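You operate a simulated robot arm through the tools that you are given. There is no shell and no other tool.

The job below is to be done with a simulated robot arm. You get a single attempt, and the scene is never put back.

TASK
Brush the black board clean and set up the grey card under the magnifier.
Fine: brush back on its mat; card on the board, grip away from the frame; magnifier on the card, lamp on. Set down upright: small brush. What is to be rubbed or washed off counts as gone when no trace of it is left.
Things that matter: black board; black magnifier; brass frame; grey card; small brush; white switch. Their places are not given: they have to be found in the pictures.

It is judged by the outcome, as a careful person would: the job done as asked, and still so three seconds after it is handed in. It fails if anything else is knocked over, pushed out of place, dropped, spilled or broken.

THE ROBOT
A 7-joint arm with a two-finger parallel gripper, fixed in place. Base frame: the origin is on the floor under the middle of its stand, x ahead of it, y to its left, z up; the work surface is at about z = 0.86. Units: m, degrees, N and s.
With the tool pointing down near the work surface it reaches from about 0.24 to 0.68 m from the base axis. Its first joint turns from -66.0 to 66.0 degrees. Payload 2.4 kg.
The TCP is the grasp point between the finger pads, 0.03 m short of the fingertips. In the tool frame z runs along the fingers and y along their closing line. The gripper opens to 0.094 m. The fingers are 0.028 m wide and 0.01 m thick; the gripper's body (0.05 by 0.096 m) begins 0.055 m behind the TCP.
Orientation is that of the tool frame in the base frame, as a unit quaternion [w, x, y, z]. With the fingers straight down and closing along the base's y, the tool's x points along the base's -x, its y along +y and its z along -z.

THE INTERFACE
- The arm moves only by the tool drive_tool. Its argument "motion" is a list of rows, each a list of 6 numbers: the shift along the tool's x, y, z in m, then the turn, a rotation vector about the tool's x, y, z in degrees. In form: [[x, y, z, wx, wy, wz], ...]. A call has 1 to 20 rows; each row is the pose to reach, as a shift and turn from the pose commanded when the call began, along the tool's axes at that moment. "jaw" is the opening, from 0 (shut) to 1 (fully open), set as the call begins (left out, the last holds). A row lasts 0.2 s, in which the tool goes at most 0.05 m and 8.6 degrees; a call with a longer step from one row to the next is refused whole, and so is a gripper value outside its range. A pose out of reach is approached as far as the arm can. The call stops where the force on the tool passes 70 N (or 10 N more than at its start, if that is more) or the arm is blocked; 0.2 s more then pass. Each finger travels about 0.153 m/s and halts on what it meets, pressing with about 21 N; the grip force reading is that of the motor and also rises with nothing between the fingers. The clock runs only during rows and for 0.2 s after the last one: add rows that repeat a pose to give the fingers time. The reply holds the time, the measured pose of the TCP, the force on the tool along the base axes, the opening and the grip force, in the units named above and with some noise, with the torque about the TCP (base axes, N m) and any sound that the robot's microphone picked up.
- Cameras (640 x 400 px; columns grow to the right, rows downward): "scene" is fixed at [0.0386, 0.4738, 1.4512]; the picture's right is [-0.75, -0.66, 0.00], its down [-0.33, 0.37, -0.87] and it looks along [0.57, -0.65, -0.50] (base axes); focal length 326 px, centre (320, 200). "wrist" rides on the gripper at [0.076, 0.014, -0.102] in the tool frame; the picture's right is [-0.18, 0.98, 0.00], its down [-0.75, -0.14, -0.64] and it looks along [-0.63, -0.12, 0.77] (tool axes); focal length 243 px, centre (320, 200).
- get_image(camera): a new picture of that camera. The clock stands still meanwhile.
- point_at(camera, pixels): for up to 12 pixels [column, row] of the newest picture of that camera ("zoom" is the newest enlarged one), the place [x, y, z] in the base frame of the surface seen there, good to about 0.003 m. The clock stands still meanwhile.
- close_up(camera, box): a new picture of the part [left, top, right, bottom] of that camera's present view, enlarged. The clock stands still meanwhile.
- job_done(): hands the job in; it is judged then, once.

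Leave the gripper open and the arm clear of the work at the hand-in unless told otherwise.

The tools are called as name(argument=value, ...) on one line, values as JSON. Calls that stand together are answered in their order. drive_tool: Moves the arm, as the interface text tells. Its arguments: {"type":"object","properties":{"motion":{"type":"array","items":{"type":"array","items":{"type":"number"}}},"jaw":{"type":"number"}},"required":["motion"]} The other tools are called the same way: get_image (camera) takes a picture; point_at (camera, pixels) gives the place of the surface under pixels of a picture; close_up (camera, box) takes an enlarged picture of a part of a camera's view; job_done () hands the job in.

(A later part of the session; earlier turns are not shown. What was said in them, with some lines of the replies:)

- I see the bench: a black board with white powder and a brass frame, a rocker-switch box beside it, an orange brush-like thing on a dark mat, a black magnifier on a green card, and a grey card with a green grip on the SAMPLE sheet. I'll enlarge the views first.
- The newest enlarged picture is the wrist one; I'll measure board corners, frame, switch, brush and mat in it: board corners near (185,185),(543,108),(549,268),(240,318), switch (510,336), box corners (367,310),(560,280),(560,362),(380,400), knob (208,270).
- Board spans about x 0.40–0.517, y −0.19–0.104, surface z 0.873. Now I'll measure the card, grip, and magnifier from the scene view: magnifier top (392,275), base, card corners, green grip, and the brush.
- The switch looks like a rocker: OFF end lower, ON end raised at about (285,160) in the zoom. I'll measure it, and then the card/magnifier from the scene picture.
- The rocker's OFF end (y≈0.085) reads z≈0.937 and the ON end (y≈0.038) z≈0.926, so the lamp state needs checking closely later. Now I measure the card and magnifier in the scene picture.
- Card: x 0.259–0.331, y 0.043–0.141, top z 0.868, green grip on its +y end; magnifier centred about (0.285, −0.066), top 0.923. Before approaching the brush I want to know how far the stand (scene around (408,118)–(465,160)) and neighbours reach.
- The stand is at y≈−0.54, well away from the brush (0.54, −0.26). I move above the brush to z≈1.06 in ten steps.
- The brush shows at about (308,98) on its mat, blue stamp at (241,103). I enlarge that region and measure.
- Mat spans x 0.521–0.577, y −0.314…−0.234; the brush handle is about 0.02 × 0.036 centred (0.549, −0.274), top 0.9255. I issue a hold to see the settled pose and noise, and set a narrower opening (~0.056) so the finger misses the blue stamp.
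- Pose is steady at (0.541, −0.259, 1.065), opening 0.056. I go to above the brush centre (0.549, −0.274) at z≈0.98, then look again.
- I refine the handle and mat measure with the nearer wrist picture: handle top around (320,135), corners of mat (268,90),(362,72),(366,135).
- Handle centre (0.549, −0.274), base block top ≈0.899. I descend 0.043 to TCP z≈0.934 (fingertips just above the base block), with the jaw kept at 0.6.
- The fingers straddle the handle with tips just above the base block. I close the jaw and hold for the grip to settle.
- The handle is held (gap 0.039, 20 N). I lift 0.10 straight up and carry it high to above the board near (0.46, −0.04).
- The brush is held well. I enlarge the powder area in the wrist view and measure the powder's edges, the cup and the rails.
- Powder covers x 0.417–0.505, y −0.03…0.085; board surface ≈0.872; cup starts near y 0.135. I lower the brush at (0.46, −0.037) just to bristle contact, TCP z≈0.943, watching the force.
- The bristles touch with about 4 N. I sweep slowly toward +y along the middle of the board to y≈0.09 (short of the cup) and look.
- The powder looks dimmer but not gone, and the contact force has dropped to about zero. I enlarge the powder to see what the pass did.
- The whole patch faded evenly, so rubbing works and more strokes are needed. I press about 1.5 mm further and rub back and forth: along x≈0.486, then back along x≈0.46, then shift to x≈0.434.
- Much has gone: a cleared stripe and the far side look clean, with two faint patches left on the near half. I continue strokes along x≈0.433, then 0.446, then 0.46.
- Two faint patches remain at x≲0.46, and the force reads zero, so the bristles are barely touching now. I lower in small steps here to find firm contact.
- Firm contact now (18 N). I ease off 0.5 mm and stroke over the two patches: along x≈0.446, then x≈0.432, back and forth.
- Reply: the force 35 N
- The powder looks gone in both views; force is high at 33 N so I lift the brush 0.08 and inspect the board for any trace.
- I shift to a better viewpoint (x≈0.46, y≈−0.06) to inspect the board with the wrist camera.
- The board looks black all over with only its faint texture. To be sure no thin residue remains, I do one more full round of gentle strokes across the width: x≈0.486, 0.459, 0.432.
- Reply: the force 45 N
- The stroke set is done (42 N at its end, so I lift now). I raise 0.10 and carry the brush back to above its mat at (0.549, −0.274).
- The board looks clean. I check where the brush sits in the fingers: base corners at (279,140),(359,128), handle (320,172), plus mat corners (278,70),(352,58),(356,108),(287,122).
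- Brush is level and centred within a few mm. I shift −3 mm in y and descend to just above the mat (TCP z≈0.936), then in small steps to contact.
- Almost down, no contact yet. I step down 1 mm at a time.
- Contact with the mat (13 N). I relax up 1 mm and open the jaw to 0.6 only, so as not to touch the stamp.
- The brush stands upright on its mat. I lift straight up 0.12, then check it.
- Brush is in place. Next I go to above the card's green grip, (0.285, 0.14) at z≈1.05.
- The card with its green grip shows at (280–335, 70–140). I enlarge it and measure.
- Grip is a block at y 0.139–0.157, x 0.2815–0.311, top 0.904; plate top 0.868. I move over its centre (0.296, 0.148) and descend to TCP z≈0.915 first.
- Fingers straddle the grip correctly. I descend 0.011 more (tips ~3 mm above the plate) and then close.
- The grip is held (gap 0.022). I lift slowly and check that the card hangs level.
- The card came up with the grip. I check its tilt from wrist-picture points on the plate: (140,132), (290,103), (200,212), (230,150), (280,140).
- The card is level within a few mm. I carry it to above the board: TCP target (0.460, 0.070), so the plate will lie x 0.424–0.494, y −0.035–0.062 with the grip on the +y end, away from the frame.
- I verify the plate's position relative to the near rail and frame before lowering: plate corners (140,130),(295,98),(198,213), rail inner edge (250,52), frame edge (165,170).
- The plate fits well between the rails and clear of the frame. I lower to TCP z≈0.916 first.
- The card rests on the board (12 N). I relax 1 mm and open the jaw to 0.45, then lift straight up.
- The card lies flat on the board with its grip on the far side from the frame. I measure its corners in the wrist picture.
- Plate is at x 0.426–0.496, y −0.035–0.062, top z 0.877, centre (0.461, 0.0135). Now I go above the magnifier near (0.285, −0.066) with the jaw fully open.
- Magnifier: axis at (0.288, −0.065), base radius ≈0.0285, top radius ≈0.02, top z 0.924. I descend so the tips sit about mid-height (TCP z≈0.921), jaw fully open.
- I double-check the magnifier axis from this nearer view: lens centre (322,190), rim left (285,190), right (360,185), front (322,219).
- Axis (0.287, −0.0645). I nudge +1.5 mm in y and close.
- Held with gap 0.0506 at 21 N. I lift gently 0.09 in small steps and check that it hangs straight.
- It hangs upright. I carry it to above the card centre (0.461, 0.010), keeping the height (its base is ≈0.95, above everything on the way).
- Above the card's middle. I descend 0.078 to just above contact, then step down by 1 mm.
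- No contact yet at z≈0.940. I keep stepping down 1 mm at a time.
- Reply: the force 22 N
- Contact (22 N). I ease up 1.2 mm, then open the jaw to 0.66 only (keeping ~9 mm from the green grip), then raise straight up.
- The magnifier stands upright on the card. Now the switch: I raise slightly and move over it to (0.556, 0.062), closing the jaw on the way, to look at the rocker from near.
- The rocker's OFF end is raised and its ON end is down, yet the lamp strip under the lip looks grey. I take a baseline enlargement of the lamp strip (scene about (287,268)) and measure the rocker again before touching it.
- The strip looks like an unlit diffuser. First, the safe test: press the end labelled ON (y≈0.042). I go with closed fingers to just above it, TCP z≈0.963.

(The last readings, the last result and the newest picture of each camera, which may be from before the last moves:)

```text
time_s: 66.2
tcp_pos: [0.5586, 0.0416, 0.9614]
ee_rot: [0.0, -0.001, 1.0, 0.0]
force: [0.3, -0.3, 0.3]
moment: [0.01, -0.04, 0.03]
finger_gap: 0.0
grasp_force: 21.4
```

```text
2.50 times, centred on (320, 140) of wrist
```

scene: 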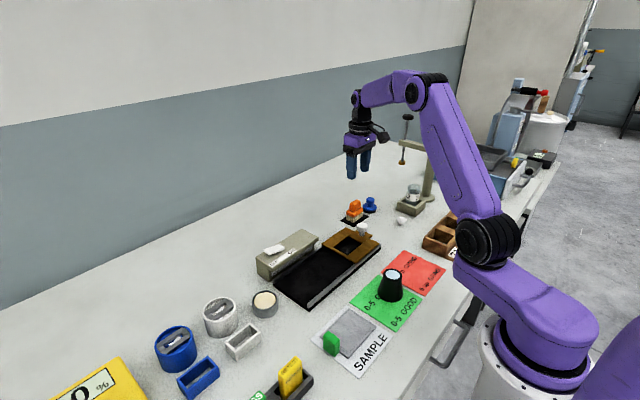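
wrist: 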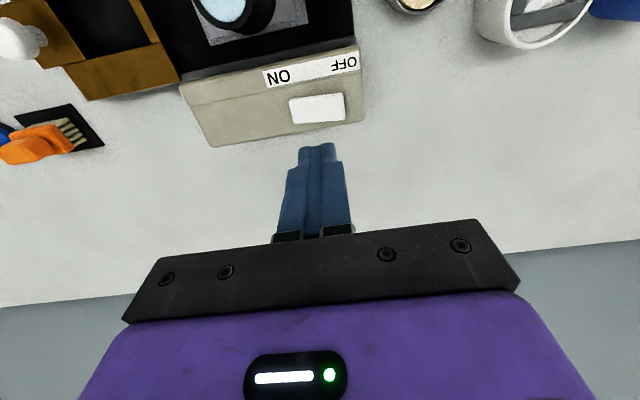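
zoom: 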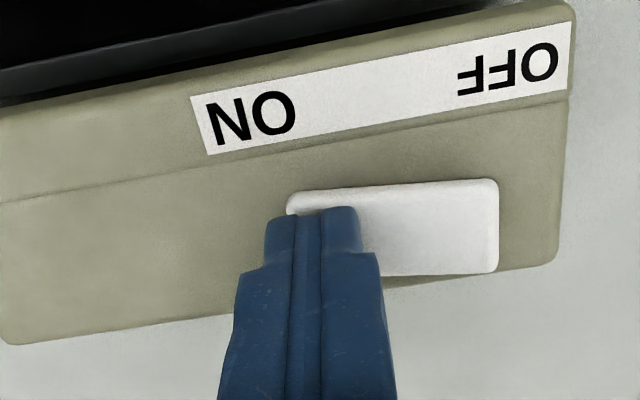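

Tips are just over the ON end. I press down in 1–1.5 mm steps, watching force and any click.

drive_tool(motion=[[0, 0, 0.0015, 0, 0, 0], [0, 0, 0.003, 0, 0, 0], [0, 0, 0.0045, 0, 0, 0]])

```text
time_s: 67.0
tcp_pos: [0.5587, 0.0418, 0.9602]
ee_rot: [0.001, -0.001, 1.0, 0.0]
force: [-5.7, -1.1, 20.1]
moment: [0.12, 0.21, 0.08]
finger_gap: 0.0
grasp_force: 20.8
```

20 N with no movement and no click: the ON end is on its stop. I back off and check the lamp strip.

drive_tool(motion=[[0, 0, -0.01, 0, 0, 0], [0, 0, -0.025, 0, 0, 0], [0, 0, -0.025, 0, 0, 0]])

close_up(camera="scene", box=[250, 215, 330, 285])

```text
time_s: 67.8
tcp_pos: [0.5579, 0.0419, 0.9841]
ee_rot: [0.0, -0.001, 1.0, 0.0]
force: [0.6, 0.7, -0.3]
moment: [-0.02, 0.0, 0.01]
finger_gap: 0.0001
grasp_force: 20.8
```

```text
5.71 times, centred on (290, 250) of scene
```

zoom: 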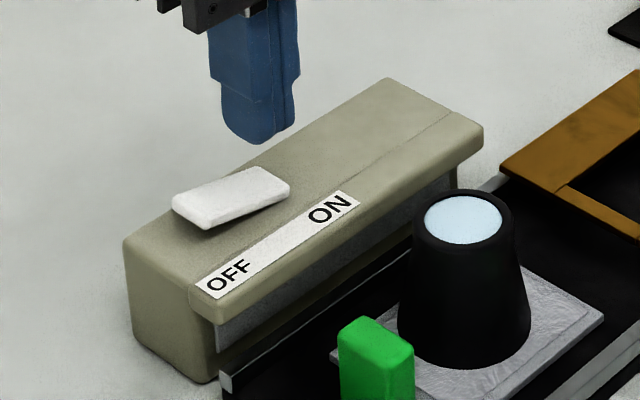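

No change. The only end that can move is the raised one at y≈0.082. This is reversible, so I'll press that end and compare the lamp strip. First I move above it.

drive_tool(motion=[[0, 0.02, 0, 0, 0, 0], [0, 0.039, 0, 0, 0, 0], [0, 0.039, 0.012, 0, 0, 0], [0, 0.039, 0.015, 0, 0, 0]])

close_up(camera="scene", box=[250, 215, 330, 285])

```text
time_s: 68.8
tcp_pos: [0.5601, 0.0799, 0.969]
ee_rot: [0.0, 0.0, 1.0, 0.0]
force: [0.4, 0.2, -0.1]
moment: [0.0, -0.01, -0.01]
finger_gap: 0.0
grasp_force: 20.9
```

```text
5.71 times, centred on (290, 250) of scene
```

zoom: 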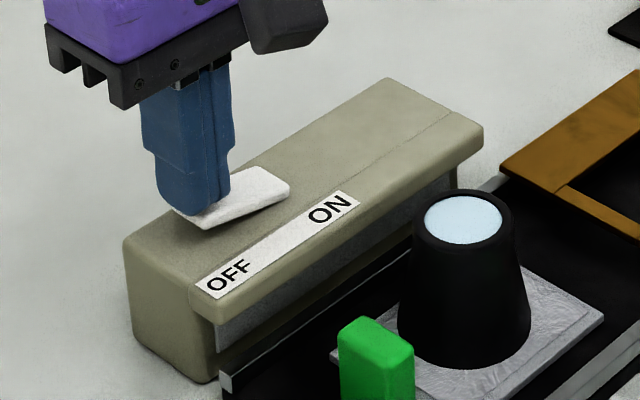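

The tips are just above the raised end. I press down up to 12 mm in 2 mm steps; the call stops itself if the force rises.

drive_tool(motion=[[0, 0, 0.002, 0, 0, 0], [0, 0, 0.004, 0, 0, 0], [0, 0, 0.006, 0, 0, 0], [0, 0, 0.008, 0, 0, 0], [0, 0, 0.01, 0, 0, 0]])

close_up(camera="scene", box=[250, 215, 330, 285])

```text
time_s: 70.0
tcp_pos: [0.5593, 0.0784, 0.9604]
ee_rot: [0.0, 0.0, 1.0, 0.0]
force: [-6.9, -1.9, 20.8]
moment: [-0.24, 0.2, -0.08]
finger_gap: 0.0
grasp_force: 21.2
```

```text
5.71 times, centred on (290, 250) of scene
```

zoom: 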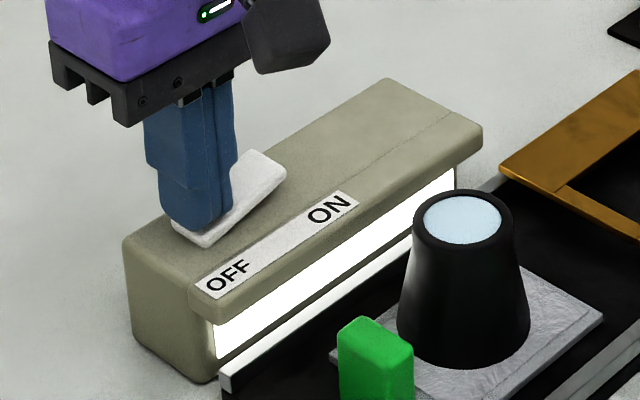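

The lamp strip lit up bright white, and the rocker's raised end now points to ON. I release upward and check that it stays lit.

drive_tool(motion=[[0, 0, -0.01, 0, 0, 0], [0, 0, -0.04, 0, 0, 0], [0, 0, -0.08, 0, 0, 0], [0, 0, -0.12, 0, 0, 0], [0, 0, -0.12, 0, 0, 0]])

close_up(camera="scene", box=[250, 215, 370, 310])

get_image(camera="wrist")

```text
time_s: 71.2
tcp_pos: [0.5579, 0.08, 1.0771]
ee_rot: [0.0, -0.002, 1.0, -0.001]
force: [-0.3, -0.4, 0.6]
moment: [0.03, 0.02, 0.02]
finger_gap: 0.0004
grasp_force: 21.2
```

```text
4.21 times, centred on (310, 262) of scene
```

zoom: 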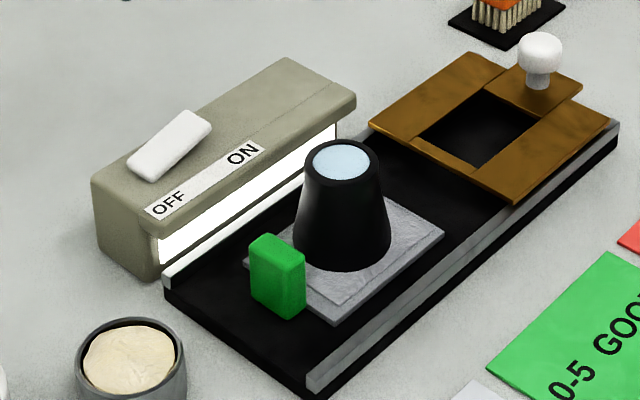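

```text
taken
```

wrist: 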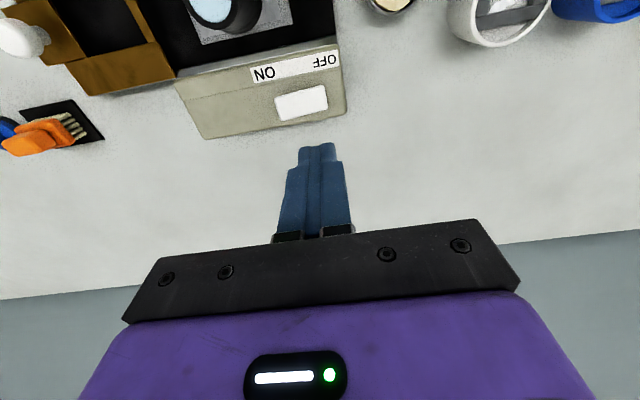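

The lamp stays on. I open the jaw and retreat up to about the starting place (0.40, 0.03, 1.28), clear of the work, then inspect everything.

drive_tool(motion=[[0.0, 0.0, -0.04, 0, 0, 0], [0.02, -0.006, -0.08, 0, 0, 0], [0.05, -0.015, -0.11, 0, 0, 0], [0.08, -0.025, -0.14, 0, 0, 0], [0.11, -0.035, -0.17, 0, 0, 0], [0.14, -0.045, -0.19, 0, 0, 0], [0.158, -0.05, -0.205, 0, 0, 0], [0.158, -0.05, -0.205, 0, 0, 0]], jaw=1.0)

get_image(camera="wrist")

get_image(camera="scene")

close_up(camera="scene", box=[255, 190, 395, 310])

close_up(camera="wrist", box=[180, 20, 400, 170])

```text
time_s: 73.0
tcp_pos: [0.3974, 0.0283, 1.2835]
ee_rot: [0.0, 0.0, 1.0, 0.0]
force: [-0.4, -0.3, 0.4]
moment: [0.02, 0.01, 0.0]
finger_gap: 0.0939
grasp_force: 0.2
```

```text
taken
```

wrist: 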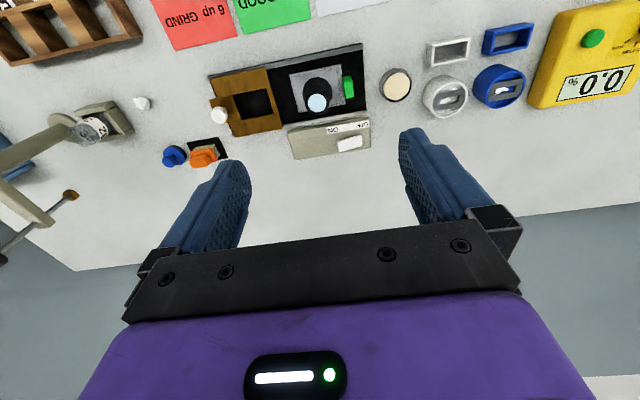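

```text
taken
```

scene: 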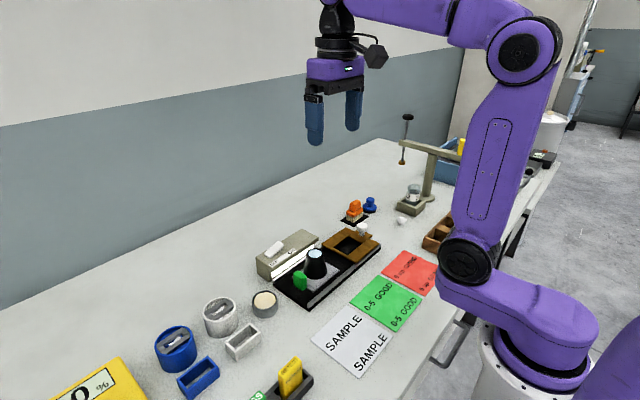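

```text
3.33 times, centred on (325, 250) of scene
```

zoom: 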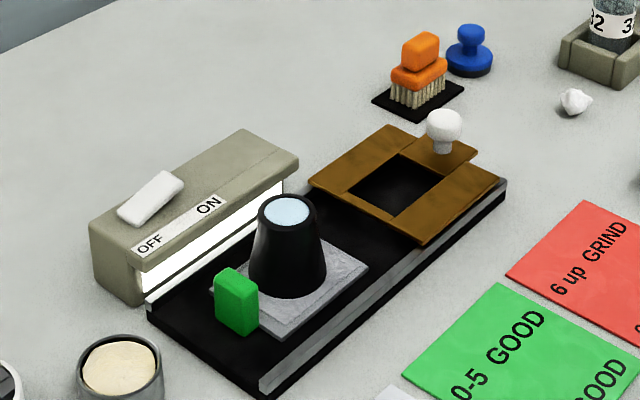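

```text
2.67 times, centred on (290, 95) of wrist
```

zoom: 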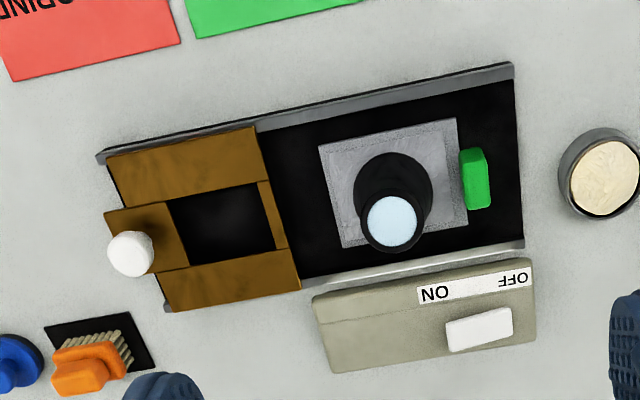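

Everything looks set. I verify that board, frame and lamp box have not shifted by measuring the corners in this enlarged wrist picture, plus the brush and card.

point_at(camera="zoom", pixels=[[103, 157], [510, 68], [520, 240], [170, 306], [255, 134], [298, 283], [130, 252], [318, 302], [533, 264], [393, 220], [475, 178], [85, 370]])

close_up(camera="scene", box=[270, 230, 340, 310])

close_up(camera="scene", box=[330, 185, 390, 225])

```text
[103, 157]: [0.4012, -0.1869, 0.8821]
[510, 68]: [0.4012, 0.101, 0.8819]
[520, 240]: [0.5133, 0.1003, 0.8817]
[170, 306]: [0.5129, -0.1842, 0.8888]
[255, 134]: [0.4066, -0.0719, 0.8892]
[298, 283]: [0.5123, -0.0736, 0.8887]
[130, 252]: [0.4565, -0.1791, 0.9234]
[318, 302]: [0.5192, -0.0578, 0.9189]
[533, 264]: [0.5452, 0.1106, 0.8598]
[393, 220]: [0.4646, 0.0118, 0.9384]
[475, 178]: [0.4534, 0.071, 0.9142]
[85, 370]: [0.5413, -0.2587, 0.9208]
```

```text
5.00 times, centred on (305, 270) of scene
```

zoom: 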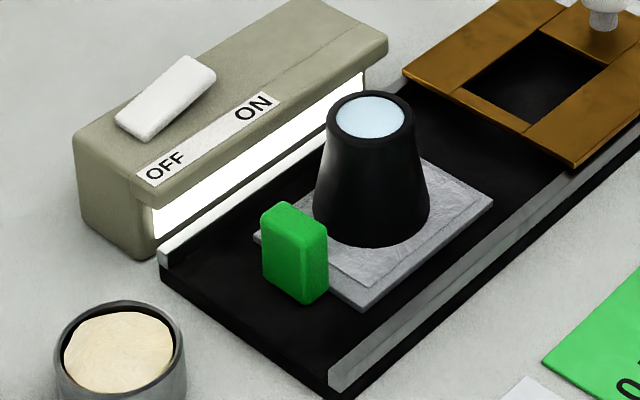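

```text
10.00 times, centred on (360, 205) of scene
```

zoom: 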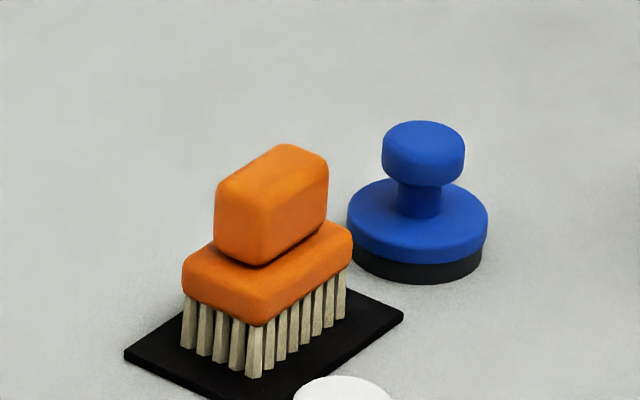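

Everything checks out:
- **Board:** no powder is visible.
- **Board, frame and lamp box:** they measure where they were at the start.
- **Brush:** it stands upright on its mat.
- **Card:** it lies flat on the board with the green grip away from the frame.
- **Magnifier:** it stands on the card.
- **Lamp:** it is lit.
- **Arm:** it is clear of the work with the gripper open.

I hand the job in.

job_done()

```text
The job is handed in.
```

The job is done and handed in; the result of the judging has not come back to me.

- **Board:** brushed until no powder showed in either camera. Only faint mottling that looks like the board's own surface remains.
- **Brush:** upright on its mat, where it started.
- **Grey card:** flat on the board between the rails, with the green grip on the end away from the brass frame.
- **Magnifier:** upright on the middle of the card.
- **Lamp:** on, with the strip under the lip lit. The switch works opposite to what its labels suggest: pressing the end marked ON did nothing, and pressing the raised end marked OFF lit the lamp.

After the last move I re-measured the board, frame and lamp box, and they had not shifted beyond the measuring error. Nothing else looked moved in the pictures. The arm is back near its starting position with the gripper open.
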